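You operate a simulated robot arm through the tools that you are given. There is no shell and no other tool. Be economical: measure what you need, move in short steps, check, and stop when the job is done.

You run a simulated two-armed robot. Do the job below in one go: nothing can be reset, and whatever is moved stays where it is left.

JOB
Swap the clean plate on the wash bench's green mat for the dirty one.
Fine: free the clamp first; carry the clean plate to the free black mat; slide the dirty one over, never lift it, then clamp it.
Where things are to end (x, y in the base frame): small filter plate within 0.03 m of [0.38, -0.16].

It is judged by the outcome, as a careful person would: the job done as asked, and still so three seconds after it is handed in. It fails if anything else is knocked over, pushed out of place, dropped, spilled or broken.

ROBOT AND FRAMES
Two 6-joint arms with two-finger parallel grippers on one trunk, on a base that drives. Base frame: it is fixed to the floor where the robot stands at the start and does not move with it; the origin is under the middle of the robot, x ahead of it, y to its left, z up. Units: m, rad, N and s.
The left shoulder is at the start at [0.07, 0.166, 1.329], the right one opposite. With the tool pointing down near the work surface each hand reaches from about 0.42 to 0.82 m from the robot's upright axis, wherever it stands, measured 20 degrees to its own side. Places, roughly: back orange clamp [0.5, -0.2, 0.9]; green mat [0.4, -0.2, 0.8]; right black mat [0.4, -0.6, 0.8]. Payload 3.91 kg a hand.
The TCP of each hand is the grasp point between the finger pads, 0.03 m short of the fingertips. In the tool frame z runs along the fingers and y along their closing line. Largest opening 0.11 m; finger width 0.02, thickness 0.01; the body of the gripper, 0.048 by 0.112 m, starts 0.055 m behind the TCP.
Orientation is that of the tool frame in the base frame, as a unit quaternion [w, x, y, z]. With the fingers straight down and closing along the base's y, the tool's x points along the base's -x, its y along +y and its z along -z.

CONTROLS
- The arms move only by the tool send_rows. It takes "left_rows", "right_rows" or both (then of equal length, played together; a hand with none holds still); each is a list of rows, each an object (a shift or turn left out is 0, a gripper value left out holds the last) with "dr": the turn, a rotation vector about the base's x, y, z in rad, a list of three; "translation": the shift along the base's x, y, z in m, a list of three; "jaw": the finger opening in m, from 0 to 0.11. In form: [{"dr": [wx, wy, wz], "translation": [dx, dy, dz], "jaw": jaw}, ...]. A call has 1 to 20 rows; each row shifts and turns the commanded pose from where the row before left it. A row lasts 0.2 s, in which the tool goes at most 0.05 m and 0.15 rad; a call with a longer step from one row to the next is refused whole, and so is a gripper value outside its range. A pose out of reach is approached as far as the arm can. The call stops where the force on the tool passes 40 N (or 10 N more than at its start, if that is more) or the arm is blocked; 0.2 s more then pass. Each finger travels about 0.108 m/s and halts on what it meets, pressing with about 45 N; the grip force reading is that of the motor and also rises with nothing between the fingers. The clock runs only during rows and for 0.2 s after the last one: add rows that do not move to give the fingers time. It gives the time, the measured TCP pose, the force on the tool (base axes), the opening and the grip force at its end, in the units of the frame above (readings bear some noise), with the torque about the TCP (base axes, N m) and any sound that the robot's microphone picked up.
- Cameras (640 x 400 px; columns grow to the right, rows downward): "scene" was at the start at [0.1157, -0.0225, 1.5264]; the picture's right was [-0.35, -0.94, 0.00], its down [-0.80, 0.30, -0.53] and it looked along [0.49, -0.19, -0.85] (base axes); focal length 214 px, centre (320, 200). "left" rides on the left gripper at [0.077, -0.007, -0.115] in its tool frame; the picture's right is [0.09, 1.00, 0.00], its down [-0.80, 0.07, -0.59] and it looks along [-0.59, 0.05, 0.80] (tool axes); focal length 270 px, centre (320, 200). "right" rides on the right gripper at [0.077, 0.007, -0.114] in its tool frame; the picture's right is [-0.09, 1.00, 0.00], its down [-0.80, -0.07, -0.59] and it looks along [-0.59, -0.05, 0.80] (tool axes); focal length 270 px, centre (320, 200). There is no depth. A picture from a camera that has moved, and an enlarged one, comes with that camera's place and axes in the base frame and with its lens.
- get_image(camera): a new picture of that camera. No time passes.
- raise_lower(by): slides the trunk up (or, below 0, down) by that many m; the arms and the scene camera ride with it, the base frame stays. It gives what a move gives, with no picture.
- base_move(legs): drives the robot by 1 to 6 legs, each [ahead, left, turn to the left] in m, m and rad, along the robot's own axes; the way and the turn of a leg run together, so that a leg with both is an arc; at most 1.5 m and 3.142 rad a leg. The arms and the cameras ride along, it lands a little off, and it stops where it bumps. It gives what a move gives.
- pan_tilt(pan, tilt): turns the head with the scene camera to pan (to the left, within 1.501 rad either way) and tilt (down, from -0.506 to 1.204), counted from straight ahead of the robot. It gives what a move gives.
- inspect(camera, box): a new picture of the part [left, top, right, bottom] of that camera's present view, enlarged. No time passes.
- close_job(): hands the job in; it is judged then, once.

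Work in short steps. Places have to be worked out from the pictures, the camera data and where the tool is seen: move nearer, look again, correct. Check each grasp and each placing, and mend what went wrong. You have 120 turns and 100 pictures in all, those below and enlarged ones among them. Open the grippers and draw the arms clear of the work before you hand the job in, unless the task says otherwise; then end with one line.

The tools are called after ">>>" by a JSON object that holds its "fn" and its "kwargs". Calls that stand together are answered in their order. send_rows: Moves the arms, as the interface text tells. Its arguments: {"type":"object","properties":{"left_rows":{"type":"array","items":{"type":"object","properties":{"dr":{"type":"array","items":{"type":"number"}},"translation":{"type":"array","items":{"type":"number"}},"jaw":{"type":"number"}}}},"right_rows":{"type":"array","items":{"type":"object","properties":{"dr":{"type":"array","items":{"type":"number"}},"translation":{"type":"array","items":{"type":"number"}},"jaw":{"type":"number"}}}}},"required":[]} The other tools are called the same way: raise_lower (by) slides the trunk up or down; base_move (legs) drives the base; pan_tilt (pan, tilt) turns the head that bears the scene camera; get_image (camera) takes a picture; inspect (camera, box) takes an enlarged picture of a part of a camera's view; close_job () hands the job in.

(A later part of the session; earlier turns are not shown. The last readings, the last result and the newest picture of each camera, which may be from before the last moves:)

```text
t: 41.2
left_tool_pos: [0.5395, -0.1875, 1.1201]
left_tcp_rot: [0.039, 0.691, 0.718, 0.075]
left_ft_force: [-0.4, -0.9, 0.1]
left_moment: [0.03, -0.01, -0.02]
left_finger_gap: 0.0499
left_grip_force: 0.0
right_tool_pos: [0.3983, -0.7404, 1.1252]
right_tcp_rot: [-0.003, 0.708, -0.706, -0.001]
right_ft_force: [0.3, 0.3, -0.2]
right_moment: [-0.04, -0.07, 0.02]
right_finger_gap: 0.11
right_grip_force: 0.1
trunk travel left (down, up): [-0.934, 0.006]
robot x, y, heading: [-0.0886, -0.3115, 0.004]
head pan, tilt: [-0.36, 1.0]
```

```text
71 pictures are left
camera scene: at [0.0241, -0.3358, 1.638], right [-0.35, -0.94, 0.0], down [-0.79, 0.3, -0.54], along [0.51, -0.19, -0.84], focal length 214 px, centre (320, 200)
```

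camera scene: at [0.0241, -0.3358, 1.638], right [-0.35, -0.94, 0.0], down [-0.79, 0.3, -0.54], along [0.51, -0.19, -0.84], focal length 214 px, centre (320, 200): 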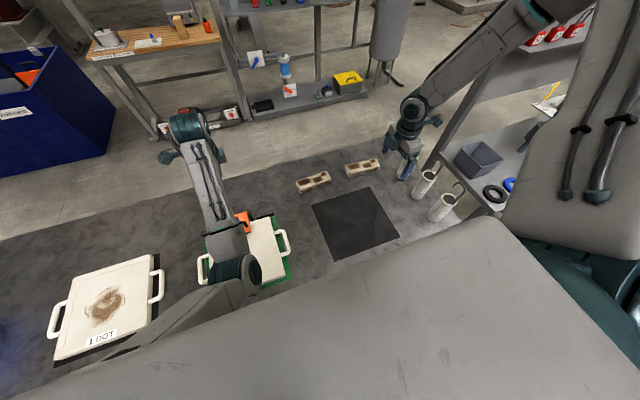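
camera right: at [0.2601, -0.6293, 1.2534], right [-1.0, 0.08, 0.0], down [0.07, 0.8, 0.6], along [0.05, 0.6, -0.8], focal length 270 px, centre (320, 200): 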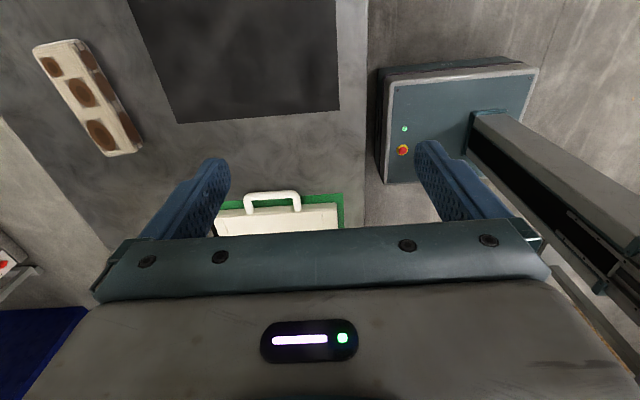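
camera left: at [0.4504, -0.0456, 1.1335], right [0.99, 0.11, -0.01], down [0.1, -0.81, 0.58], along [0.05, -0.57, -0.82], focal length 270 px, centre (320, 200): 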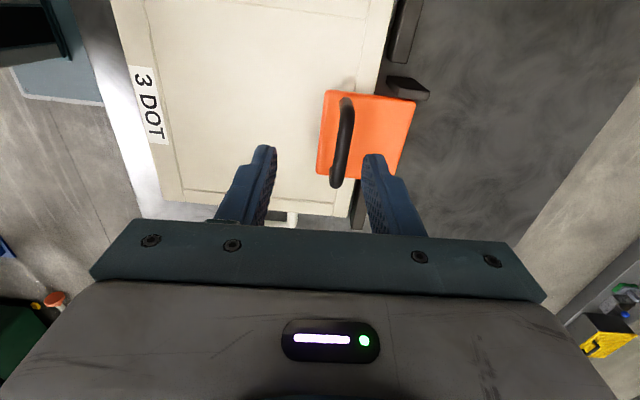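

Now I level the left tool and try bringing it back and down to see whether it obeys.

>>> {"fn": "send_rows", "kwargs": {"left_rows": [{"dr": [-0.026, 0.08, -0.019]}, {"dr": [-0.026, 0.08, -0.019]}, {"translation": [-0.02, 0, -0.03]}, {"translation": [-0.02, 0, -0.03]}, {"translation": [-0.02, 0.01, -0.03]}, {}]}}

>>> {"fn": "get_image", "kwargs": {"camera": "left"}}

```text
t: 42.6
left_tool_pos: [0.5126, -0.1858, 0.9903]
left_tcp_rot: [-0.001, 0.706, 0.708, 0.003]
left_ft_force: [-0.3, -0.2, 0.4]
left_moment: [0.04, 0.0, 0.0]
left_finger_gap: 0.05
left_grip_force: 0.1
left hand out of reach, approached as far as the arm can: row 1, 2
right_tool_pos: [0.4024, -0.7395, 1.1215]
right_tcp_rot: [-0.001, 0.708, -0.706, -0.002]
right_ft_force: [0.6, -0.2, -0.5]
right_moment: [0.05, 0.0, 0.02]
right_finger_gap: 0.1099
right_grip_force: 0.1
trunk travel left (down, up): [-0.934, 0.006]
robot x, y, heading: [-0.088, -0.3136, 0.003]
head pan, tilt: [-0.36, 1.0]
```

```text
70 pictures are left
camera left: at [0.5059, -0.1091, 1.1069], right [1.0, 0.09, 0.0], down [0.07, -0.8, 0.59], along [0.06, -0.59, -0.81], focal length 270 px, centre (320, 200)
```

left: 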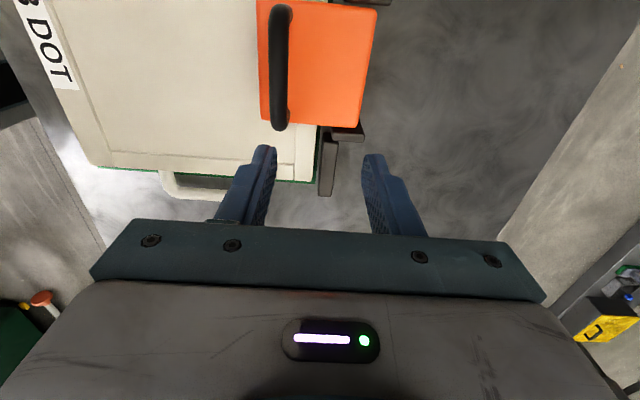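

Control is good now. Go above the bar again (0.482,-0.15), lower and grip.

>>> {"fn": "send_rows", "kwargs": {"left_rows": [{"translation": [-0.016, 0.018, -0.01]}, {"translation": [-0.014, 0.018, -0.01]}, {}, {"translation": [0, 0, -0.03]}, {"translation": [0, 0, -0.03]}, {}, {"jaw": 0.0}, {}, {}]}}

>>> {"fn": "get_image", "kwargs": {"camera": "left"}}

```text
t: 44.6
left_tool_pos: [0.48, -0.152, 0.9097]
left_tcp_rot: [0.0, 0.707, 0.707, 0.0]
left_ft_force: [4.2, -0.5, -0.3]
left_moment: [0.39, -0.08, 0.01]
left_finger_gap: 0.0133
left_grip_force: 45.5
right_tool_pos: [0.4018, -0.7396, 1.1223]
right_tcp_rot: [-0.001, 0.708, -0.706, -0.001]
right_ft_force: [0.3, -0.6, -0.2]
right_moment: [-0.01, 0.01, 0.02]
right_finger_gap: 0.1099
right_grip_force: 0.1
trunk travel left (down, up): [-0.934, 0.006]
robot x, y, heading: [-0.0886, -0.3116, 0.004]
head pan, tilt: [-0.36, 1.0]
```

```text
69 pictures are left
camera left: at [0.4741, -0.0745, 1.0254], right [1.0, 0.09, 0.0], down [0.07, -0.8, 0.59], along [0.05, -0.59, -0.8], focal length 270 px, centre (320, 200)
```

left: 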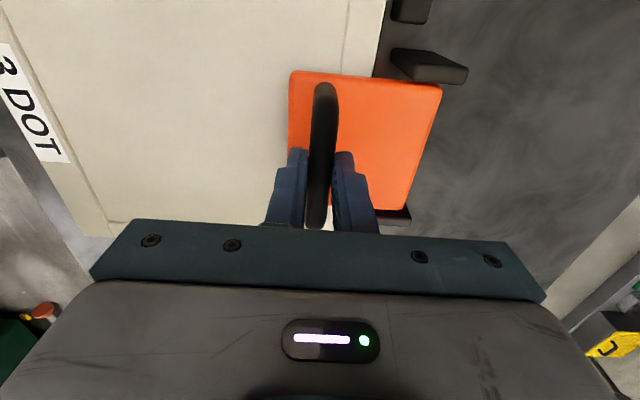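

>>> {"fn": "send_rows", "kwargs": {"left_rows": [{"translation": [0.0038, 0, 0.0058]}, {"translation": [0.0043, 0, 0.0054]}, {}]}}

```text
t: 45.4
left_tool_pos: [0.4877, -0.1528, 0.9205]
left_tcp_rot: [-0.001, 0.707, 0.707, -0.002]
left_ft_force: [1.0, -0.1, -8.1]
left_moment: [0.08, 0.16, -0.08]
left_finger_gap: 0.0135
left_grip_force: 45.0
right_tool_pos: [0.4019, -0.7399, 1.1205]
right_tcp_rot: [0.0, 0.708, -0.707, -0.003]
right_ft_force: [0.0, -0.7, 0.3]
right_moment: [0.0, 0.01, 0.0]
right_finger_gap: 0.1099
right_grip_force: 0.0
trunk travel left (down, up): [-0.934, 0.006]
robot x, y, heading: [-0.0891, -0.3109, 0.005]
head pan, tilt: [-0.36, 1.0]
```

>>> {"fn": "send_rows", "kwargs": {"left_rows": [{"translation": [0.0049, 0, 0.005]}, {"translation": [0.0054, 0, 0.0044]}, {"translation": [0.0057, 0, 0.0039]}, {"translation": [0.0061, 0, 0.0033]}, {}]}}

>>> {"fn": "get_image", "kwargs": {"camera": "left"}}

```text
t: 46.6
left_tool_pos: [0.5086, -0.1526, 0.9389]
left_tcp_rot: [0.0, 0.707, 0.707, 0.0]
left_ft_force: [-4.2, -0.8, 2.9]
left_moment: [-0.43, 0.21, -0.38]
left_finger_gap: 0.0137
left_grip_force: 44.8
right_tool_pos: [0.4004, -0.7403, 1.1232]
right_tcp_rot: [0.0, 0.708, -0.707, -0.002]
right_ft_force: [0.4, -0.7, 0.6]
right_moment: [0.01, 0.02, -0.03]
right_finger_gap: 0.1101
right_grip_force: 0.0
trunk travel left (down, up): [-0.934, 0.006]
robot x, y, heading: [-0.0879, -0.3114, -0.002]
head pan, tilt: [-0.36, 1.0]
```

```text
68 pictures are left
camera left: at [0.5027, -0.0744, 1.0542], right [1.0, 0.09, 0.0], down [0.07, -0.8, 0.6], along [0.05, -0.59, -0.8], focal length 270 px, centre (320, 200)
```

left: 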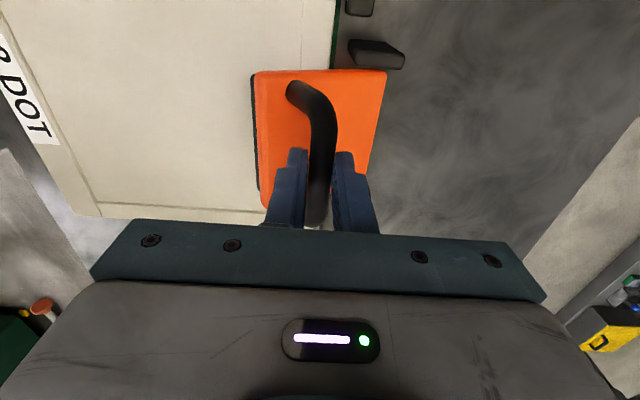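

The hinge model fits (forces a few N). Continue to about 1.3 rad.

>>> {"fn": "send_rows", "kwargs": {"left_rows": [{"translation": [0.0065, 0, 0.0026]}, {"translation": [0.0066, 0, 0.002]}, {"translation": [0.0068, 0, 0.0013]}, {"translation": [0.0069, 0, 0.0007]}, {"translation": [0.007, 0, -0.0001]}, {"translation": [0.0069, 0, -0.0007]}, {"translation": [0.0068, 0, -0.0014]}, {}]}}

>>> {"fn": "get_image", "kwargs": {"camera": "left"}}

>>> {"fn": "inspect", "kwargs": {"camera": "scene", "box": [180, 180, 300, 290]}}

```text
t: 48.4
left_tool_pos: [0.5562, -0.1522, 0.9418]
left_tcp_rot: [0.001, 0.707, 0.707, 0.0]
left_ft_force: [-0.2, 2.4, 0.3]
left_moment: [-0.12, 0.06, -0.68]
left_finger_gap: 0.0136
left_grip_force: 44.9
right_tool_pos: [0.4001, -0.7397, 1.1229]
right_tcp_rot: [0.0, 0.707, -0.707, -0.002]
right_ft_force: [0.2, 0.5, -0.5]
right_moment: [0.0, -0.01, -0.01]
right_finger_gap: 0.11
right_grip_force: 0.1
trunk travel left (down, up): [-0.934, 0.006]
robot x, y, heading: [-0.0872, -0.3103, -0.001]
head pan, tilt: [-0.36, 1.0]
```

```text
67 pictures are left
camera left: at [0.5511, -0.0745, 1.0574], right [1.0, 0.09, 0.0], down [0.07, -0.8, 0.59], along [0.05, -0.59, -0.8], focal length 270 px, centre (320, 200)
```

left: 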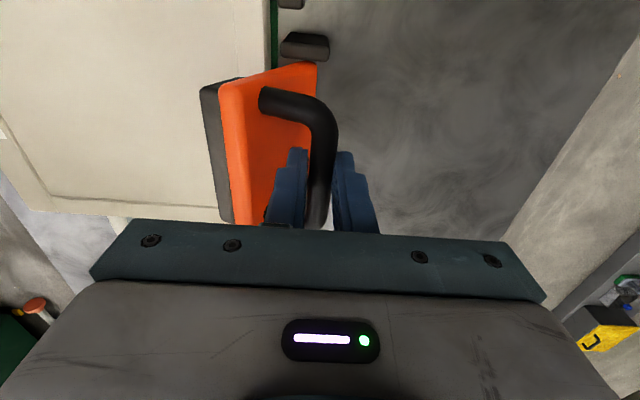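

```text
3.64 times, centred on (240, 235) of scene
camera zoom: at [0.0284, -0.3341, 1.6376], right [-0.35, -0.94, 0.0], down [-0.79, 0.29, -0.54], along [0.51, -0.19, -0.84], focal length 780 px, centre (611, 73)
```

zoom: 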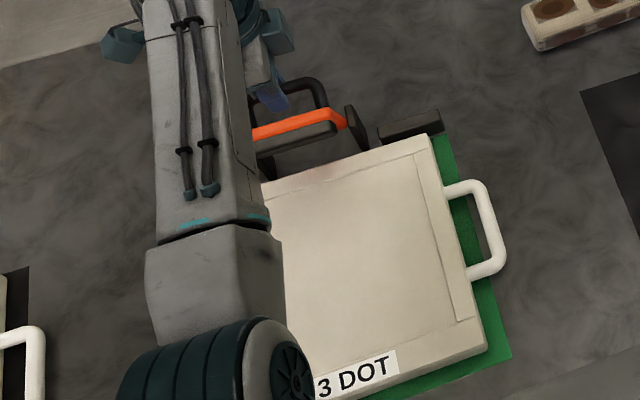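

Nearly vertical now. Continue past vertical to about 1.9 rad so that it stays open.

>>> {"fn": "send_rows", "kwargs": {"left_rows": [{"translation": [0.0066, 0, -0.0021]}, {"translation": [0.0064, 0, -0.0027]}, {"translation": [0.006, 0, -0.0034]}, {"translation": [0.0057, 0, -0.004]}, {"translation": [0.0053, 0, -0.0045]}, {"translation": [0.0048, 0, -0.005]}, {}]}}

>>> {"fn": "get_image", "kwargs": {"camera": "left"}}

```text
t: 50.0
left_tool_pos: [0.586, -0.1521, 0.9249]
left_tcp_rot: [0.001, 0.707, 0.707, 0.003]
left_ft_force: [-21.8, 3.0, 31.9]
left_moment: [0.02, 0.25, -0.91]
left_finger_gap: 0.0137
left_grip_force: 45.2
right_tool_pos: [0.3934, -0.7413, 1.1265]
right_tcp_rot: [-0.004, 0.707, -0.707, 0.0]
right_ft_force: [-0.3, -0.2, 1.1]
right_moment: [0.01, -0.03, 0.0]
right_finger_gap: 0.11
right_grip_force: 0.0
trunk travel left (down, up): [-0.934, 0.006]
robot x, y, heading: [-0.0888, -0.3123, 0.005]
head pan, tilt: [-0.36, 1.0]
```

```text
65 pictures are left
camera left: at [0.5792, -0.0749, 1.0405], right [1.0, 0.09, 0.0], down [0.07, -0.8, 0.59], along [0.06, -0.59, -0.8], focal length 270 px, centre (320, 200)
```

left: 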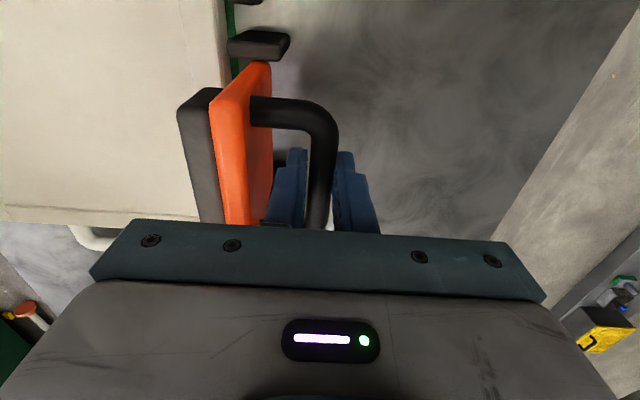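

It met its end stop just past vertical (~100°). I ease back a touch, open a little and withdraw along the lean.

>>> {"fn": "send_rows", "kwargs": {"left_rows": [{"translation": [-0.003, 0, 0.003]}, {"jaw": 0.027}, {}, {"translation": [0.002, 0, 0.01]}, {"translation": [0.002, 0, 0.01]}, {"translation": [0.002, 0, 0.015]}, {"translation": [0.0, 0, 0.03]}, {"translation": [0.0, 0, 0.03]}, {}]}}

>>> {"fn": "get_image", "kwargs": {"camera": "left"}}

```text
t: 52.0
left_tool_pos: [0.5969, -0.1536, 1.0191]
left_tcp_rot: [0.0, 0.707, 0.707, 0.0]
left_ft_force: [-0.1, -0.2, 0.2]
left_moment: [0.01, 0.02, 0.0]
left_finger_gap: 0.027
left_grip_force: 0.0
right_tool_pos: [0.4007, -0.7389, 1.1215]
right_tcp_rot: [-0.001, 0.708, -0.706, -0.002]
right_ft_force: [0.2, 0.7, 0.0]
right_moment: [0.03, 0.0, 0.01]
right_finger_gap: 0.1098
right_grip_force: 0.1
trunk travel left (down, up): [-0.934, 0.006]
robot x, y, heading: [-0.088, -0.3143, 0.002]
head pan, tilt: [-0.36, 1.0]
```

```text
64 pictures are left
camera left: at [0.5907, -0.0758, 1.1341], right [1.0, 0.09, 0.0], down [0.07, -0.8, 0.59], along [0.05, -0.59, -0.8], focal length 270 px, centre (320, 200)
```

left: 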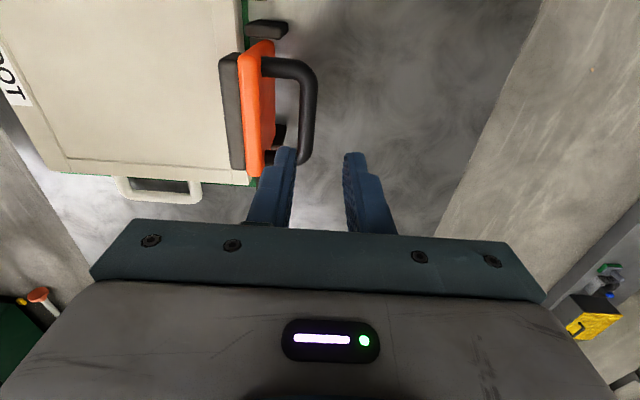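

The clamp stays open. Now I place the robot so that both hands can take the plate's handles: raise the left hand, then drive back-left and turn about 0.5 rad left (the right arm only works to its outer side).

>>> {"fn": "send_rows", "kwargs": {"left_rows": [{"translation": [-0.03, 0, 0.03]}, {"translation": [-0.03, 0, 0.02], "dr": [0, 0, 0.15]}, {"translation": [-0.03, 0.02, 0.0], "dr": [0, 0, 0.15]}, {"translation": [-0.03, 0.02, 0.0], "dr": [0, 0, 0.15]}, {"translation": [-0.03, 0.02, 0.0], "dr": [0, 0, 0.15]}, {"translation": [0, 0, 0.0], "dr": [0, 0, 0.15]}, {"translation": [0, 0, 0.0], "dr": [0, 0, 0.15]}, {"translation": [0, 0, 0.0], "dr": [0, 0, 0.15]}, {}]}}

>>> {"fn": "base_move", "kwargs": {"legs": [[-0.08, 0.15, 0], [0, 0, 0.5]]}}

>>> {"fn": "pan_tilt", "kwargs": {"pan": -0.6, "tilt": 1.0}}

>>> {"fn": "get_image", "kwargs": {"camera": "scene"}}

```text
t: 54.0
left_tool_pos: [0.4755, -0.1017, 1.0087]
left_tcp_rot: [0.001, 0.258, 0.966, -0.001]
left_ft_force: [0.2, -0.4, 0.2]
left_moment: [0.02, -0.02, -0.02]
left_finger_gap: 0.0271
left_grip_force: 0.0
left hand out of reach, approached as far as the arm can: row 2, 3, 4, 5
right_tool_pos: [0.4019, -0.7399, 1.1222]
right_tcp_rot: [0.0, 0.708, -0.706, -0.003]
right_ft_force: [0.5, 0.1, -0.9]
right_moment: [-0.01, -0.03, 0.0]
right_finger_gap: 0.1101
right_grip_force: 0.1
trunk travel left (down, up): [-0.934, 0.006]
robot x, y, heading: [-0.0869, -0.3157, -0.002]
head pan, tilt: [-0.36, 1.0]
```

```text
t: 56.9
left_tool_pos: [0.2284, 0.2962, 1.0079]
left_tcp_rot: [0.001, 0.01, 1.0, 0.001]
left_ft_force: [-0.8, 0.0, 1.3]
left_moment: [0.02, 0.02, -0.02]
left_finger_gap: 0.0269
left_grip_force: 0.1
right_tool_pos: [0.4683, -0.3027, 1.1218]
right_tcp_rot: [-0.001, 0.86, -0.51, -0.003]
right_ft_force: [-0.4, -0.4, 0.8]
right_moment: [0.01, 0.0, 0.04]
right_finger_gap: 0.1102
right_grip_force: 0.0
trunk travel left (down, up): [-0.934, 0.006]
robot x, y, heading: [-0.1672, -0.1598, 0.505]
head pan, tilt: [-0.36, 1.0]
```

```text
t: 57.6
left_tool_pos: [0.2285, 0.2959, 1.0081]
left_tcp_rot: [0.002, 0.012, 1.0, 0.0]
left_ft_force: [0.1, 0.8, -0.8]
left_moment: [0.0, -0.02, -0.02]
left_finger_gap: 0.027
left_grip_force: 0.0
right_tool_pos: [0.4671, -0.3006, 1.1226]
right_tcp_rot: [0.0, 0.86, -0.51, -0.002]
right_ft_force: [1.2, -0.6, -1.0]
right_moment: [0.01, -0.01, -0.01]
right_finger_gap: 0.1099
right_grip_force: 0.0
trunk travel left (down, up): [-0.934, 0.006]
robot x, y, heading: [-0.1652, -0.1587, 0.498]
head pan, tilt: [-0.6, 1.0]
```

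```text
63 pictures are left
camera scene: at [-0.0513, -0.14, 1.6376], right [-0.1, -1.0, 0.0], down [-0.84, 0.08, -0.54], along [0.54, -0.05, -0.84], focal length 214 px, centre (320, 200)
```

scene: 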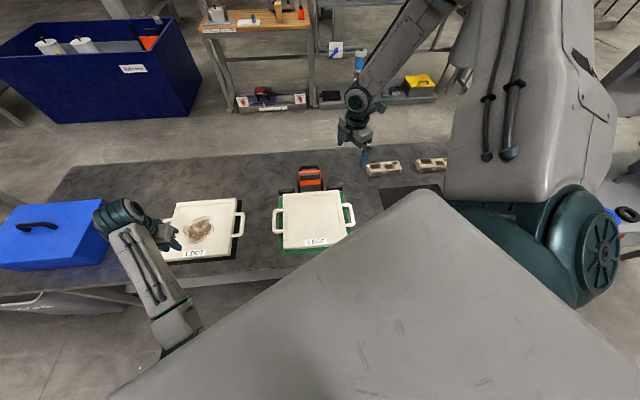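

Well placed. I zoom on the clean plate to locate both handles, before moving the hands there.

>>> {"fn": "inspect", "kwargs": {"camera": "scene", "box": [260, 160, 370, 260]}}

>>> {"fn": "send_rows", "kwargs": {"right_rows": [{"dr": [0, 0, 0.15]}, {"dr": [0, 0, 0.15]}, {"dr": [0, 0, 0.15]}, {"dr": [0, 0, 0.15]}, {"dr": [0, 0, 0.15]}, {"dr": [0, 0, 0.15]}, {"dr": [0, 0, 0.15]}, {"dr": [0, 0, 0.022]}, {}]}}

```text
4.00 times, centred on (315, 210) of scene
camera zoom: at [-0.0513, -0.14, 1.6376], right [-0.1, -1.0, 0.0], down [-0.84, 0.08, -0.54], along [0.54, -0.05, -0.84], focal length 858 px, centre (340, 160)
```

zoom: 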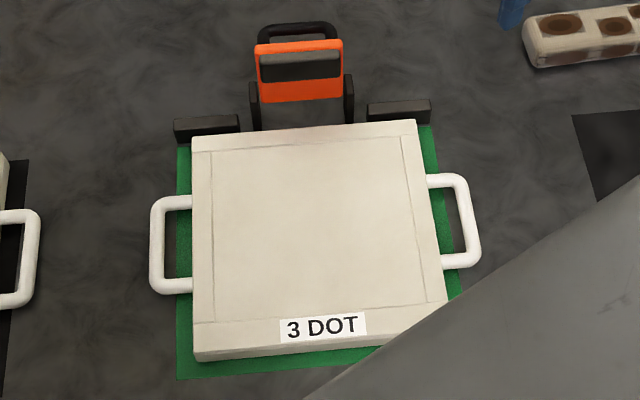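

```text
t: 59.6
left_tool_pos: [0.2284, 0.295, 1.0068]
left_tcp_rot: [0.002, 0.01, 1.0, 0.0]
left_ft_force: [0.9, -0.5, -0.2]
left_moment: [0.01, 0.01, 0.0]
left_finger_gap: 0.0271
left_grip_force: 0.0
right_tool_pos: [0.4679, -0.2991, 1.1226]
right_tcp_rot: [0.0, 1.0, 0.002, -0.002]
right_ft_force: [1.2, 0.9, -0.1]
right_moment: [0.03, 0.01, -0.01]
right_finger_gap: 0.1101
right_grip_force: 0.0
trunk travel left (down, up): [-0.934, 0.006]
robot x, y, heading: [-0.168, -0.1621, 0.496]
head pan, tilt: [-0.6, 1.0]
```

Handle bars are at about left (0.386, 0.017) and right (0.383, -0.322). I bring both hands above them with 30 mm opening.

>>> {"fn": "send_rows", "kwargs": {"left_rows": [{"translation": [0.02, -0.035, 0], "jaw": 0.03}, {"translation": [0.02, -0.035, 0]}, {"translation": [0.02, -0.035, 0]}, {"translation": [0.02, -0.035, 0]}, {"translation": [0.02, -0.035, 0]}, {"translation": [0.02, -0.035, 0]}, {"translation": [0.02, -0.035, -0.02]}, {"translation": [0.018, -0.033, -0.02]}, {"translation": [0, 0, -0.02]}, {}], "right_rows": [{"translation": [-0.015, -0.004, -0.02], "jaw": 0.03}, {"translation": [-0.015, -0.004, -0.02]}, {"translation": [-0.015, -0.004, -0.02]}, {"translation": [-0.015, -0.004, -0.02]}, {"translation": [-0.015, -0.004, -0.02]}, {"translation": [-0.01, -0.003, -0.02]}, {"translation": [0, 0, -0.02]}, {"translation": [0, 0, -0.02]}, {"translation": [0, 0, -0.015]}, {}]}}

>>> {"fn": "get_image", "kwargs": {"camera": "left"}}

>>> {"fn": "get_image", "kwargs": {"camera": "right"}}

```text
t: 60.6
left_tool_pos: [0.2562, 0.2634, 0.9797]
left_tcp_rot: [-0.042, -0.02, 0.997, 0.068]
left_ft_force: [0.4, -0.1, 0.0]
left_moment: [0.03, 0.01, 0.0]
left_finger_gap: 0.0297
left_grip_force: 0.1
left hand out of reach, approached as far as the arm can: row 4, 5
right_tool_pos: [0.4107, -0.3153, 1.0472]
right_tcp_rot: [0.002, 1.0, 0.002, -0.002]
right_ft_force: [0.0, 0.4, 0.8]
right_moment: [-0.02, 0.0, 0.05]
right_finger_gap: 0.03
right_grip_force: 0.1
trunk travel left (down, up): [-0.934, 0.006]
robot x, y, heading: [-0.1673, -0.1602, 0.501]
head pan, tilt: [-0.6, 1.0]
stopped in row 5 (left hand): the arm was blocked; the commanded pose is now the measured one
```

```text
61 pictures are left
camera left: at [0.1919, 0.2384, 1.0988], right [-0.12, 0.98, 0.14], down [0.85, 0.03, 0.53], along [0.52, 0.19, -0.84], focal length 270 px, centre (320, 200)
```

left: 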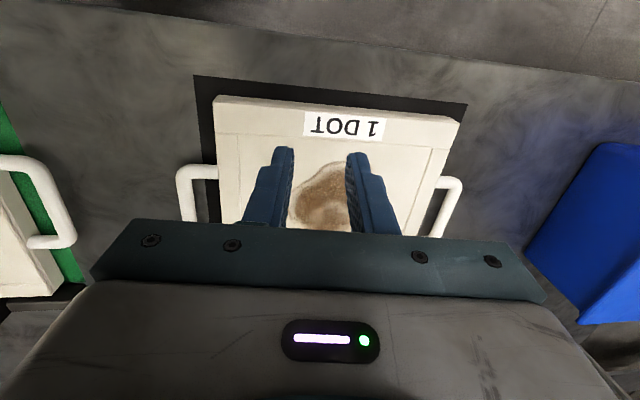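

```text
60 pictures are left
camera right: at [0.4896, -0.3209, 1.1616], right [-0.09, -1.0, 0.0], down [-0.8, 0.07, 0.6], along [-0.6, 0.05, -0.8], focal length 270 px, centre (320, 200)
```

right: 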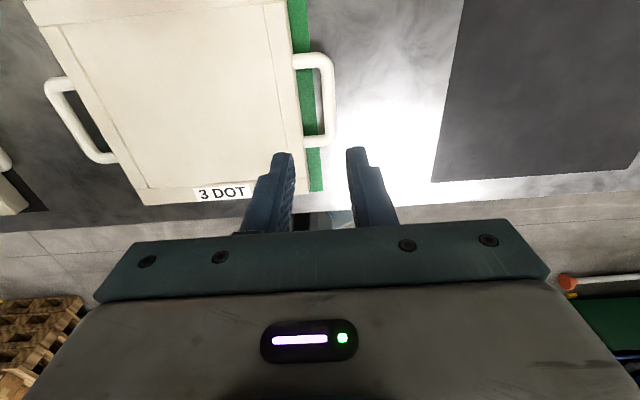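

The left arm folds badly when high and close. I level it, drop to z≈0.92 (still well above the plates), then travel across at that height.

>>> {"fn": "send_rows", "kwargs": {"left_rows": [{"dr": [-0.068, -0.042, -0.02]}, {"dr": [-0.068, -0.042, -0.02]}, {"translation": [0.01, 0, -0.03]}, {"translation": [0.02, 0, -0.03]}, {"translation": [0.03, -0.02, 0]}, {"translation": [0.03, -0.03, 0]}, {"translation": [0.02, -0.03, 0]}, {"translation": [0.02, -0.03, 0]}, {}]}}

```text
t: 62.8
left_tool_pos: [0.3663, 0.2115, 0.9063]
left_tcp_rot: [-0.016, -0.021, 0.999, 0.031]
left_ft_force: [0.9, 0.8, 0.8]
left_moment: [0.02, 0.0, 0.0]
left_finger_gap: 0.03
left_grip_force: 0.1
right_tool_pos: [0.4104, -0.3157, 1.0469]
right_tcp_rot: [0.002, 1.0, 0.002, -0.002]
right_ft_force: [-0.2, 0.7, 0.6]
right_moment: [-0.02, -0.02, -0.01]
right_finger_gap: 0.0299
right_grip_force: 0.1
trunk travel left (down, up): [-0.934, 0.006]
robot x, y, heading: [-0.1655, -0.1596, 0.497]
head pan, tilt: [-0.6, 1.0]
stopped in row 9 (left hand): the arm was blocked; the commanded pose is now the measured one
```

>>> {"fn": "pan_tilt", "kwargs": {"pan": -0.1, "tilt": 1.0}}

>>> {"fn": "get_image", "kwargs": {"camera": "scene"}}

```text
t: 63.8
left_tool_pos: [0.3667, 0.2107, 0.9062]
left_tcp_rot: [-0.016, -0.022, 0.999, 0.031]
left_ft_force: [-0.1, 1.4, -0.2]
left_moment: [-0.02, -0.01, -0.03]
left_finger_gap: 0.0299
left_grip_force: 0.1
right_tool_pos: [0.4117, -0.3163, 1.0472]
right_tcp_rot: [0.001, 1.0, 0.002, -0.001]
right_ft_force: [-0.7, -0.7, 0.2]
right_moment: [-0.05, -0.03, 0.01]
right_finger_gap: 0.03
right_grip_force: 0.1
trunk travel left (down, up): [-0.934, 0.006]
robot x, y, heading: [-0.1674, -0.1563, 0.502]
head pan, tilt: [-0.099, 1.0]
```

```text
59 pictures are left
camera scene: at [-0.0565, -0.1061, 1.6376], right [0.39, -0.92, 0.0], down [-0.77, -0.33, -0.54], along [0.5, 0.21, -0.84], focal length 214 px, centre (320, 200)
```

scene: 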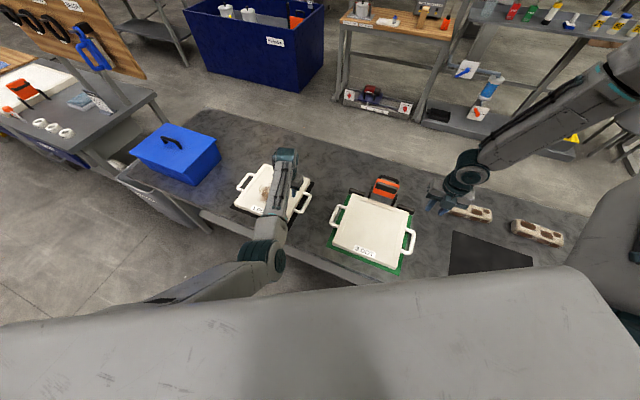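

Probing the left arm's true limit here: try moving further outward and across.

>>> {"fn": "send_rows", "kwargs": {"left_rows": [{"dr": [-0.06, -0.03, -0.04]}, {"translation": [0.03, 0, 0]}, {"translation": [0.03, -0.01, 0]}, {"translation": [0, -0.03, 0]}, {"translation": [0, -0.03, 0]}, {}]}}

```text
t: 65.4
left_tool_pos: [0.4258, 0.1677, 0.9117]
left_tcp_rot: [0.0, -0.012, 1.0, 0.015]
left_ft_force: [0.6, -0.8, -0.9]
left_moment: [-0.01, 0.0, 0.05]
left_finger_gap: 0.0301
left_grip_force: 0.0
right_tool_pos: [0.412, -0.3152, 1.0473]
right_tcp_rot: [0.002, 1.0, 0.003, -0.003]
right_ft_force: [0.0, 0.1, 0.5]
right_moment: [-0.01, -0.01, -0.02]
right_finger_gap: 0.0301
right_grip_force: 0.0
trunk travel left (down, up): [-0.934, 0.006]
robot x, y, heading: [-0.1695, -0.1582, 0.5]
head pan, tilt: [-0.099, 1.0]
stopped in row 6 (left hand): the arm was blocked; the commanded pose is now the measured one
```

Neither arm posture allows both handles at once; I should re-pose the right arm like the left (through the hanging posture). First I back straight away from the bench, then square up.

>>> {"fn": "base_move", "kwargs": {"legs": [[-0.42, 0, 0], [0, 0, -0.5]]}}

>>> {"fn": "get_image", "kwargs": {"camera": "scene"}}

```text
t: 69.4
left_tool_pos: [0.135, -0.3653, 0.9106]
left_tcp_rot: [0.003, 0.241, 0.97, 0.014]
left_ft_force: [-0.5, 0.0, 0.5]
left_moment: [0.01, 0.01, 0.01]
left_finger_gap: 0.0302
left_grip_force: 0.0
right_tool_pos: [-0.1127, -0.7794, 1.0471]
right_tcp_rot: [0.001, 0.968, -0.25, -0.003]
right_ft_force: [0.9, 0.2, 0.0]
right_moment: [0.01, -0.01, -0.04]
right_finger_gap: 0.03
right_grip_force: 0.0
trunk travel left (down, up): [-0.934, 0.006]
robot x, y, heading: [-0.5398, -0.3639, -0.006]
head pan, tilt: [-0.099, 1.0]
```

```text
58 pictures are left
camera scene: at [-0.419, -0.3667, 1.6375], right [-0.11, -0.99, 0.0], down [-0.84, 0.09, -0.54], along [0.54, -0.06, -0.84], focal length 214 px, centre (320, 200)
```

scene: 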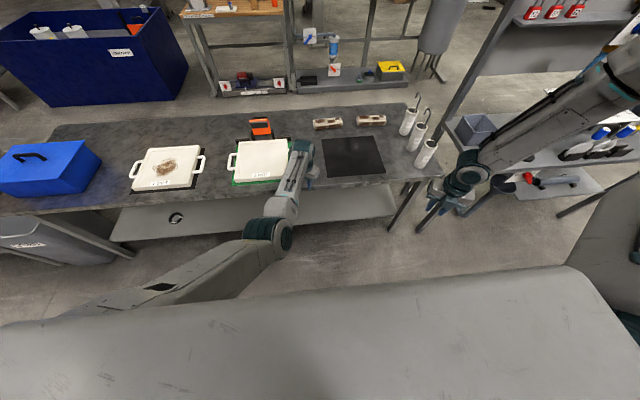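

Clear floor. Now I bring the right hand down toward the hanging pose while unwinding its yaw.

>>> {"fn": "send_rows", "kwargs": {"right_rows": [{"dr": [0, 0, -0.146], "translation": [-0.005, 0, -0.03]}, {"dr": [0, 0, -0.146], "translation": [-0.005, 0, -0.03]}, {"dr": [0, 0, -0.146], "translation": [-0.005, 0, -0.03]}, {"dr": [0, 0, -0.146], "translation": [-0.01, 0, -0.03]}, {"dr": [0, 0, -0.146], "translation": [-0.01, 0, -0.03]}, {"dr": [0, 0, -0.146], "translation": [-0.01, 0, -0.03]}, {"dr": [0, 0, -0.146], "translation": [-0.02, 0.005, -0.03]}, {"dr": [0, 0, -0.146], "translation": [-0.02, 0.005, -0.03]}, {"dr": [0, 0, -0.146], "translation": [-0.02, 0.005, -0.03]}, {"dr": [0, 0, -0.146], "translation": [-0.02, 0.01, -0.03]}, {"dr": [0, 0, -0.146], "translation": [-0.02, 0.01, -0.03]}, {"dr": [0, 0, -0.146], "translation": [-0.02, 0.01, -0.03]}, {"dr": [0, 0, -0.146], "translation": [-0.02, 0.01, -0.03]}, {"dr": [0, 0, -0.146], "translation": [-0.03, 0.01, -0.03]}, {"dr": [0, 0, -0.146], "translation": [-0.03, 0.01, -0.03]}, {"dr": [0, 0, -0.146], "translation": [-0.03, 0.01, -0.03]}, {"dr": [0, 0, -0.146], "translation": [-0.03, 0.01, -0.03]}, {"dr": [0, 0, -0.146], "translation": [-0.03, 0.01, -0.03]}, {"translation": [-0.01, 0, -0.02]}, {}]}}

>>> {"fn": "get_image", "kwargs": {"camera": "scene"}}

```text
t: 73.6
left_tool_pos: [0.1349, -0.3647, 0.9114]
left_tcp_rot: [0.003, 0.24, 0.971, 0.015]
left_ft_force: [0.5, 0.2, 0.1]
left_moment: [0.0, -0.02, 0.03]
left_finger_gap: 0.03
left_grip_force: 0.0
right_tool_pos: [-0.5044, -0.7628, 0.7267]
right_tcp_rot: [0.002, -0.002, 1.0, 0.001]
right_ft_force: [-0.3, -0.1, 0.0]
right_moment: [-0.03, 0.03, -0.01]
right_finger_gap: 0.0299
right_grip_force: 0.1
right hand out of reach, approached as far as the arm can: row 2, 3, 4, 5, 6, 7, 8, 9, 10, 11, 12
trunk travel left (down, up): [-0.934, 0.006]
robot x, y, heading: [-0.5387, -0.363, -0.01]
head pan, tilt: [-0.099, 1.0]
```

```text
57 pictures are left
camera scene: at [-0.42, -0.368, 1.6376], right [-0.11, -0.99, 0.0], down [-0.84, 0.09, -0.54], along [0.54, -0.06, -0.84], focal length 214 px, centre (320, 200)
```

scene: 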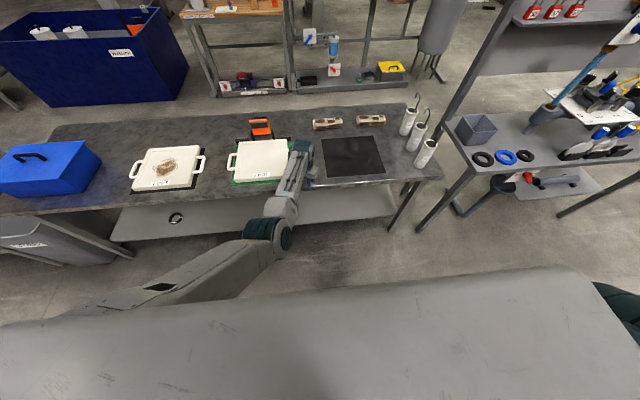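

The right hand swung through; it's now beside the robot. I lower it to the mirrored hanging pose, then raise it forward as the left did.

>>> {"fn": "send_rows", "kwargs": {"right_rows": [{"translation": [0.01, 0.015, -0.04]}, {"translation": [0.01, 0.015, -0.04]}, {"translation": [0.01, 0.015, -0.04]}, {"translation": [0.01, 0.015, -0.04]}, {"translation": [0.01, 0.015, -0.04]}, {"translation": [0, 0.015, -0.03]}, {}]}}

>>> {"fn": "send_rows", "kwargs": {"right_rows": [{"translation": [0.01, -0.01, 0.045]}, {"translation": [0.01, -0.01, 0.045]}, {"translation": [0.01, -0.01, 0.045]}, {"translation": [0.01, -0.01, 0.045]}, {"translation": [0.01, -0.01, 0.045]}, {"translation": [0.01, -0.01, 0.045]}, {"translation": [0.01, 0, 0.045]}, {"translation": [0.01, 0, 0.045]}, {"translation": [0.01, 0, 0.045]}, {"translation": [0.02, 0, 0.04]}, {"translation": [0.04, 0, 0]}, {"translation": [0.04, 0, 0]}, {"translation": [0.04, 0, 0]}, {"translation": [0.04, 0, 0]}, {"translation": [0.04, 0, 0]}, {}]}}

>>> {"fn": "get_image", "kwargs": {"camera": "scene"}}

```text
t: 75.2
left_tool_pos: [0.1347, -0.3651, 0.9105]
left_tcp_rot: [0.004, 0.24, 0.971, 0.014]
left_ft_force: [0.4, -0.3, -0.1]
left_moment: [0.04, 0.01, -0.01]
left_finger_gap: 0.0299
left_grip_force: 0.0
right_tool_pos: [-0.453, -0.674, 0.4961]
right_tcp_rot: [0.002, -0.002, 1.0, 0.001]
right_ft_force: [-0.1, -0.5, 0.3]
right_moment: [0.0, 0.03, 0.01]
right_finger_gap: 0.0299
right_grip_force: 0.1
trunk travel left (down, up): [-0.934, 0.006]
robot x, y, heading: [-0.542, -0.3642, -0.005]
head pan, tilt: [-0.099, 1.0]
```

```text
t: 78.6
left_tool_pos: [0.1344, -0.3655, 0.911]
left_tcp_rot: [0.003, 0.242, 0.97, 0.014]
left_ft_force: [-0.3, -0.6, -0.4]
left_moment: [-0.01, -0.01, 0.03]
left_finger_gap: 0.0296
left_grip_force: 0.1
right_tool_pos: [-0.1419, -0.7332, 0.943]
right_tcp_rot: [0.001, -0.004, 1.0, 0.002]
right_ft_force: [-0.4, -0.4, -0.1]
right_moment: [-0.04, 0.0, 0.02]
right_finger_gap: 0.03
right_grip_force: 0.0
trunk travel left (down, up): [-0.934, 0.006]
robot x, y, heading: [-0.543, -0.363, -0.009]
head pan, tilt: [-0.099, 1.0]
```

```text
56 pictures are left
camera scene: at [-0.4209, -0.3682, 1.6377], right [-0.11, -0.99, 0.0], down [-0.84, 0.09, -0.54], along [0.54, -0.06, -0.84], focal length 214 px, centre (320, 200)
```

scene: 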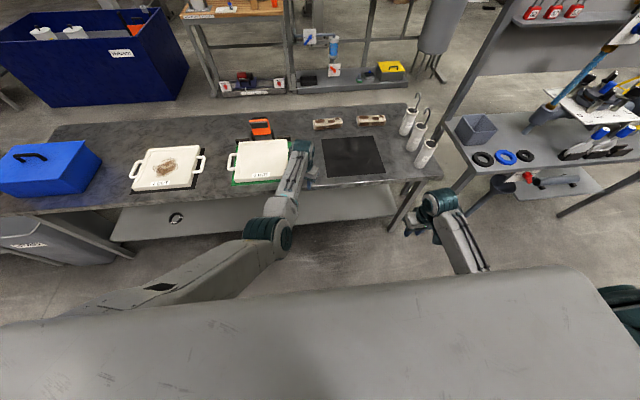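

The flip worked. Now I bring both hands to the symmetric spread of the handles (0.34 m apart, 0.6 m ahead) to prove the reach before approaching.

>>> {"fn": "send_rows", "kwargs": {"right_rows": [{"translation": [0.025, 0, -0.003]}, {"translation": [0.025, 0, -0.003]}, {"translation": [0.025, 0.02, -0.003]}, {"translation": [0.025, 0.03, 0]}, {"translation": [0.025, 0.04, 0]}, {"translation": [0.025, 0.04, 0]}, {"translation": [0.025, 0.04, 0]}, {"translation": [0.025, 0.03, 0]}, {}, {}], "left_rows": [{"translation": [0, 0.025, 0], "dr": [0, 0, 0.1]}, {"translation": [0, 0.025, 0.005], "dr": [0, 0, 0.1]}, {"translation": [-0.01, 0.025, 0.005], "dr": [0, 0, 0.1]}, {"translation": [-0.015, 0.025, 0.005], "dr": [0, 0, 0.1]}, {"translation": [-0.02, 0.025, 0.005], "dr": [0, 0, 0.09]}, {"translation": [-0.02, 0.025, 0]}, {"translation": [-0.01, 0.02, 0]}, {"translation": [0, 0.01, 0]}, {}, {}]}}

```text
t: 80.8
left_tool_pos: [0.06, -0.1832, 0.9303]
left_tcp_rot: [0.0, -0.003, 1.0, 0.015]
left_ft_force: [0.2, 0.7, 1.0]
left_moment: [0.01, 0.01, -0.01]
left_finger_gap: 0.0301
left_grip_force: 0.1
right_tool_pos: [0.0553, -0.5322, 0.9327]
right_tcp_rot: [0.002, -0.003, 1.0, 0.001]
right_ft_force: [-0.5, 0.1, 0.6]
right_moment: [-0.01, -0.03, -0.01]
right_finger_gap: 0.0299
right_grip_force: 0.0
trunk travel left (down, up): [-0.934, 0.006]
robot x, y, heading: [-0.5451, -0.3636, -0.01]
head pan, tilt: [-0.099, 1.0]
```

Both arms behave. I drive left 0.205 and forward 0.325 so the hands come above the handles.

>>> {"fn": "base_move", "kwargs": {"legs": [[0, 0.205, 0.008], [0.325, 0, 0]]}}

>>> {"fn": "get_image", "kwargs": {"camera": "left"}}

>>> {"fn": "get_image", "kwargs": {"camera": "right"}}

>>> {"fn": "get_image", "kwargs": {"camera": "scene"}}

```text
t: 84.2
left_tool_pos: [0.3866, 0.0279, 0.9314]
left_tcp_rot: [0.0, -0.003, 1.0, 0.016]
left_ft_force: [0.3, -0.8, 0.4]
left_moment: [0.0, 0.0, -0.01]
left_finger_gap: 0.03
left_grip_force: 0.2
right_tool_pos: [0.3836, -0.3201, 0.9344]
right_tcp_rot: [0.002, -0.005, 1.0, 0.0]
right_ft_force: [0.3, -0.5, -0.1]
right_moment: [0.03, -0.02, -0.01]
right_finger_gap: 0.0299
right_grip_force: 0.0
trunk travel left (down, up): [-0.934, 0.006]
robot x, y, heading: [-0.2125, -0.1495, -0.004]
head pan, tilt: [-0.099, 1.0]
```

```text
55 pictures are left
camera left: at [0.31, 0.0177, 1.0465], right [-0.1, 0.99, 0.03], down [0.8, 0.06, 0.6], along [0.59, 0.08, -0.8], focal length 270 px, centre (320, 200)
```

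left: 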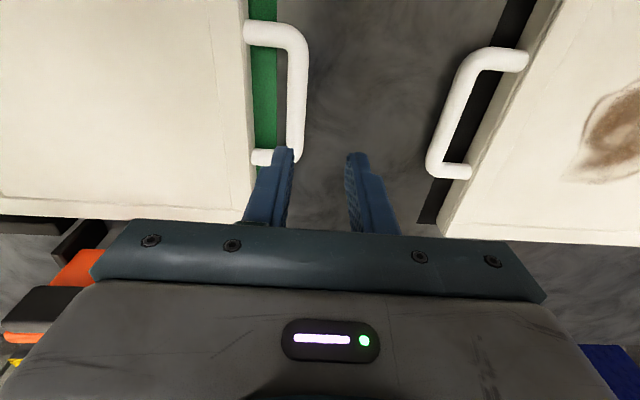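

```text
54 pictures are left
camera right: at [0.306, -0.3142, 1.0479], right [0.08, 1.0, 0.0], down [0.8, -0.06, 0.6], along [0.6, -0.04, -0.8], focal length 270 px, centre (320, 200)
```

right: 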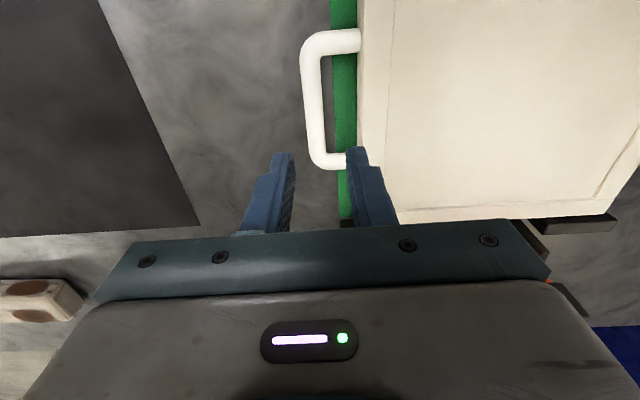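

```text
53 pictures are left
camera scene: at [-0.0942, -0.158, 1.6378], right [-0.1, -0.99, 0.0], down [-0.84, 0.09, -0.54], along [0.54, -0.05, -0.84], focal length 214 px, centre (320, 200)
```

scene: 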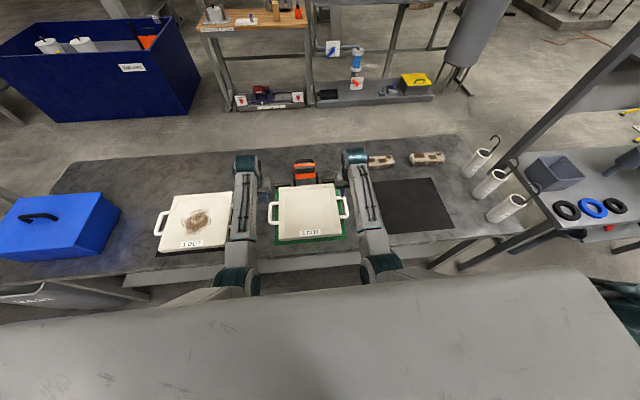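

Right bar is centred under the right hand (y≈-0.322); the left bar is at y≈0.011, so I shift the left hand −0.017, and lower both to 0.87 to check.

>>> {"fn": "send_rows", "kwargs": {"left_rows": [{"dr": [-0.03, 0, -0.006], "translation": [-0.003, -0.017, 0]}, {"translation": [0, 0, -0.03]}, {"translation": [0, 0, -0.03]}, {}], "right_rows": [{"translation": [0, -0.002, 0]}, {"translation": [0, 0, -0.032]}, {"translation": [0, 0, -0.032]}, {}]}}

>>> {"fn": "get_image", "kwargs": {"camera": "left"}}

>>> {"fn": "get_image", "kwargs": {"camera": "right"}}

```text
t: 85.2
left_tool_pos: [0.3846, 0.0122, 0.8711]
left_tcp_rot: [-0.001, -0.001, 1.0, 0.0]
left_ft_force: [-0.9, 0.0, 0.2]
left_moment: [0.0, -0.01, 0.02]
left_finger_gap: 0.0302
left_grip_force: 0.0
right_tool_pos: [0.3822, -0.3229, 0.8672]
right_tcp_rot: [0.002, -0.005, 1.0, 0.0]
right_ft_force: [-0.3, 0.6, 0.8]
right_moment: [0.02, 0.0, 0.01]
right_finger_gap: 0.0302
right_grip_force: 0.0
trunk travel left (down, up): [-0.934, 0.006]
robot x, y, heading: [-0.2118, -0.1489, -0.003]
head pan, tilt: [-0.099, 1.0]
```

```text
52 pictures are left
camera left: at [0.3078, 0.0056, 0.9866], right [-0.09, 1.0, 0.0], down [0.8, 0.07, 0.59], along [0.59, 0.05, -0.8], focal length 270 px, centre (320, 200)
```

left: 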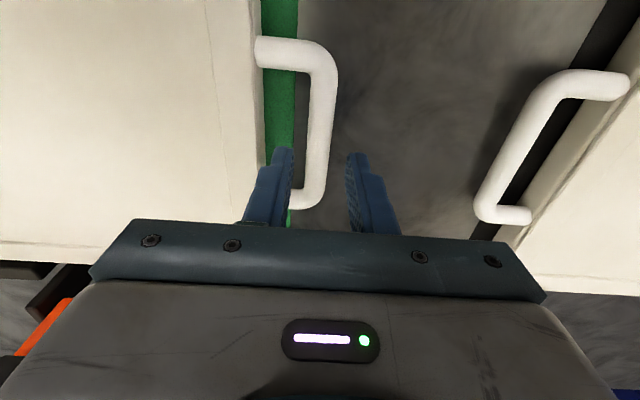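

```text
51 pictures are left
camera right: at [0.3055, -0.3162, 0.9816], right [0.08, 1.0, 0.0], down [0.8, -0.06, 0.6], along [0.6, -0.04, -0.8], focal length 270 px, centre (320, 200)
```

right: 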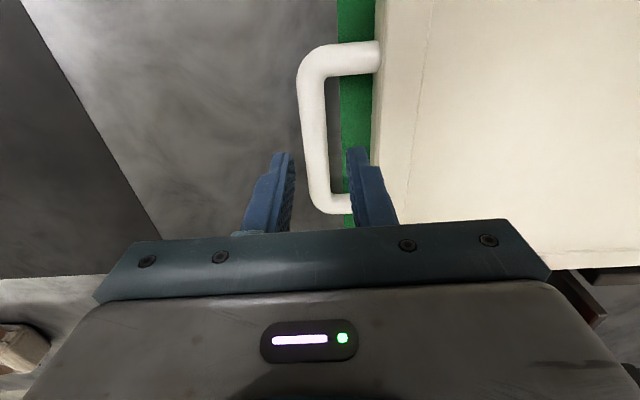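

Both bars sit between the open fingers. Lower to about 0.838 and close.

>>> {"fn": "send_rows", "kwargs": {"left_rows": [{"translation": [0, 0, -0.016]}, {"translation": [0, 0, -0.016]}, {}, {"jaw": 0.0}, {}, {}], "right_rows": [{"translation": [0, 0, -0.014]}, {"translation": [0, 0, -0.014]}, {}, {"jaw": 0.0}, {}, {}]}}

>>> {"fn": "get_image", "kwargs": {"camera": "left"}}

>>> {"fn": "get_image", "kwargs": {"camera": "right"}}

```text
t: 86.6
left_tool_pos: [0.3822, 0.0114, 0.8389]
left_tcp_rot: [0.0, -0.002, 1.0, 0.0]
left_ft_force: [-0.1, 0.2, -0.5]
left_moment: [-0.03, -0.33, -0.71]
left_finger_gap: 0.0157
left_grip_force: 45.5
right_tool_pos: [0.3825, -0.3237, 0.8403]
right_tcp_rot: [0.002, -0.006, 1.0, 0.002]
right_ft_force: [-0.1, -1.0, 0.4]
right_moment: [0.0, -0.2, 0.12]
right_finger_gap: 0.0154
right_grip_force: 45.0
trunk travel left (down, up): [-0.934, 0.006]
robot x, y, heading: [-0.2133, -0.1557, -0.003]
head pan, tilt: [-0.099, 1.0]
```

```text
50 pictures are left
camera left: at [0.3068, 0.0055, 0.9544], right [-0.09, 1.0, 0.0], down [0.8, 0.07, 0.59], along [0.59, 0.05, -0.8], focal length 270 px, centre (320, 200)
```

left: 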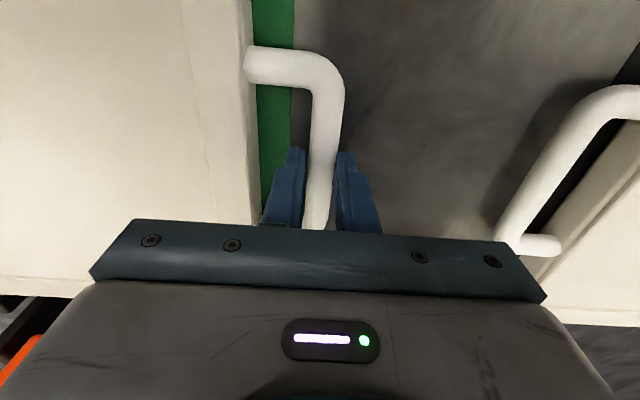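

```text
49 pictures are left
camera right: at [0.3065, -0.3164, 0.9545], right [0.08, 1.0, 0.0], down [0.8, -0.06, 0.6], along [0.6, -0.04, -0.8], focal length 270 px, centre (320, 200)
```

right: 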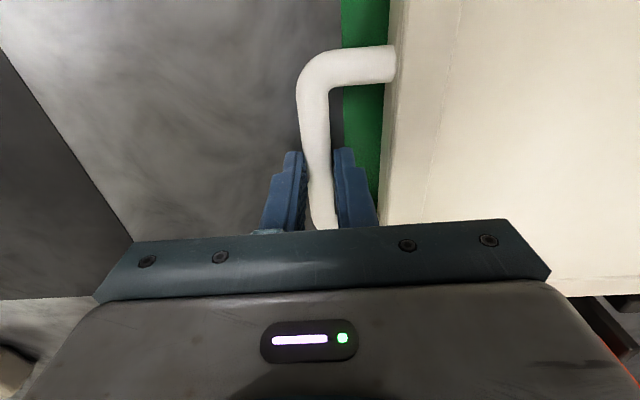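

Both handles are held (gap ≈15.5 mm, little side force). Lift 1.5 cm first and read the loads.

>>> {"fn": "send_rows", "kwargs": {"left_rows": [{"translation": [0, 0, 0.008]}, {"translation": [0, 0, 0.008]}, {}], "right_rows": [{"translation": [0, 0, 0.008]}, {"translation": [0, 0, 0.008]}, {}]}}

```text
t: 87.4
left_tool_pos: [0.385, 0.0113, 0.8538]
left_tcp_rot: [-0.001, -0.001, 1.0, -0.001]
left_ft_force: [-2.0, 4.1, -4.7]
left_moment: [0.12, 0.09, -0.81]
left_finger_gap: 0.0154
left_grip_force: 45.0
right_tool_pos: [0.3845, -0.3227, 0.8551]
right_tcp_rot: [0.0, -0.005, 1.0, 0.001]
right_ft_force: [2.6, -3.9, -5.9]
right_moment: [-0.08, -0.13, 0.04]
right_finger_gap: 0.0155
right_grip_force: 45.0
trunk travel left (down, up): [-0.934, 0.006]
robot x, y, heading: [-0.2154, -0.1534, -0.005]
head pan, tilt: [-0.099, 1.0]
```

Load is about 1.1 kg, shared evenly. Lift 6 cm more and re-measure the free mat and tubes.

>>> {"fn": "send_rows", "kwargs": {"left_rows": [{"translation": [0, 0, 0.02]}, {"translation": [0, 0, 0.02]}, {"translation": [0, 0, 0.02]}, {}], "right_rows": [{"translation": [0, 0, 0.02]}, {"translation": [0, 0, 0.02]}, {"translation": [0, 0, 0.02]}, {}]}}

>>> {"fn": "pan_tilt", "kwargs": {"pan": -0.5, "tilt": 1.0}}

>>> {"fn": "get_image", "kwargs": {"camera": "scene"}}

```text
t: 88.4
left_tool_pos: [0.3857, 0.0118, 0.9119]
left_tcp_rot: [-0.001, -0.001, 1.0, -0.001]
left_ft_force: [-1.3, 13.2, -5.6]
left_moment: [0.28, 0.12, -0.77]
left_finger_gap: 0.0156
left_grip_force: 45.0
right_tool_pos: [0.3857, -0.3212, 0.9161]
right_tcp_rot: [0.0, -0.006, 1.0, 0.0]
right_ft_force: [1.5, -14.0, -6.1]
right_moment: [-0.35, -0.12, 0.15]
right_finger_gap: 0.0155
right_grip_force: 45.2
trunk travel left (down, up): [-0.934, 0.006]
robot x, y, heading: [-0.2126, -0.1479, -0.004]
head pan, tilt: [-0.099, 1.0]
```

```text
t: 89.3
left_tool_pos: [0.3865, 0.012, 0.9115]
left_tcp_rot: [-0.001, -0.001, 1.0, 0.0]
left_ft_force: [-1.7, 20.0, -5.2]
left_moment: [0.44, -0.02, -0.75]
left_finger_gap: 0.0156
left_grip_force: 44.2
right_tool_pos: [0.3854, -0.3228, 0.9156]
right_tcp_rot: [0.002, -0.006, 1.0, 0.0]
right_ft_force: [1.2, -20.4, -5.0]
right_moment: [-0.46, 0.02, 0.1]
right_finger_gap: 0.0155
right_grip_force: 45.9
trunk travel left (down, up): [-0.934, 0.006]
robot x, y, heading: [-0.2115, -0.1562, -0.003]
head pan, tilt: [-0.499, 1.0]
```

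```text
48 pictures are left
camera scene: at [-0.0975, -0.1841, 1.6374], right [-0.48, -0.88, 0.0], down [-0.74, 0.4, -0.54], along [0.47, -0.26, -0.84], focal length 214 px, centre (320, 200)
```

scene: 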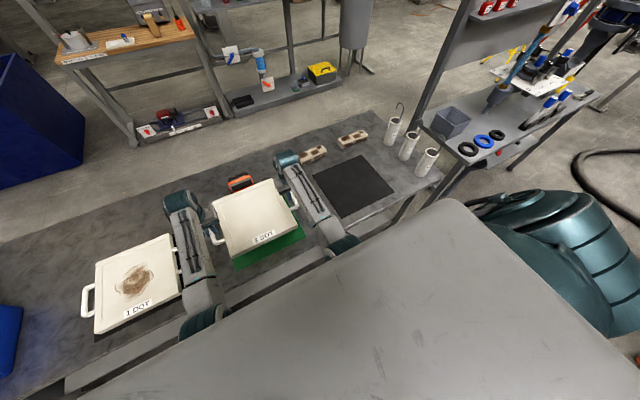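

There's a growing inward squeeze of ~20 N between the hands; I relieve it by spreading them slightly, and zoom on the free mat.

>>> {"fn": "send_rows", "kwargs": {"left_rows": [{"translation": [0, 0.002, 0]}, {}], "right_rows": [{"translation": [0, -0.002, 0]}, {}]}}

>>> {"fn": "inspect", "kwargs": {"camera": "scene", "box": [290, 95, 450, 235]}}

```text
t: 89.9
left_tool_pos: [0.3862, 0.0117, 0.9124]
left_tcp_rot: [-0.001, -0.001, 1.0, -0.001]
left_ft_force: [-1.3, 5.8, -6.4]
left_moment: [0.1, 0.01, -0.72]
left_finger_gap: 0.0156
left_grip_force: 45.0
right_tool_pos: [0.3854, -0.3222, 0.9152]
right_tcp_rot: [0.001, -0.007, 1.0, 0.002]
right_ft_force: [2.9, -4.6, -6.0]
right_moment: [-0.13, -0.03, 0.01]
right_finger_gap: 0.0158
right_grip_force: 44.7
trunk travel left (down, up): [-0.934, 0.006]
robot x, y, heading: [-0.2101, -0.1537, -0.006]
head pan, tilt: [-0.499, 1.0]
```

```text
2.86 times, centred on (370, 165) of scene
camera zoom: at [-0.0975, -0.1841, 1.6374], right [-0.48, -0.88, 0.0], down [-0.74, 0.4, -0.54], along [0.47, -0.26, -0.84], focal length 613 px, centre (177, 300)
```

zoom: 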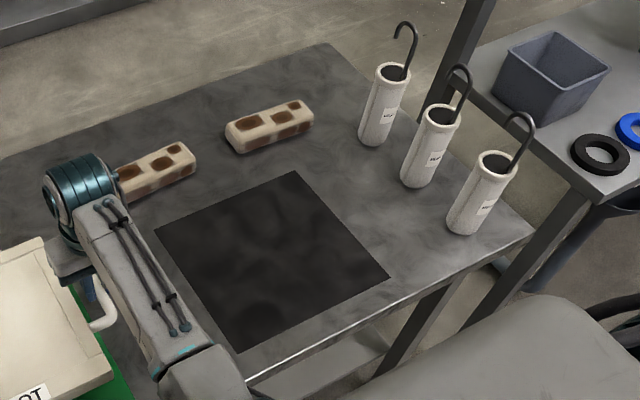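

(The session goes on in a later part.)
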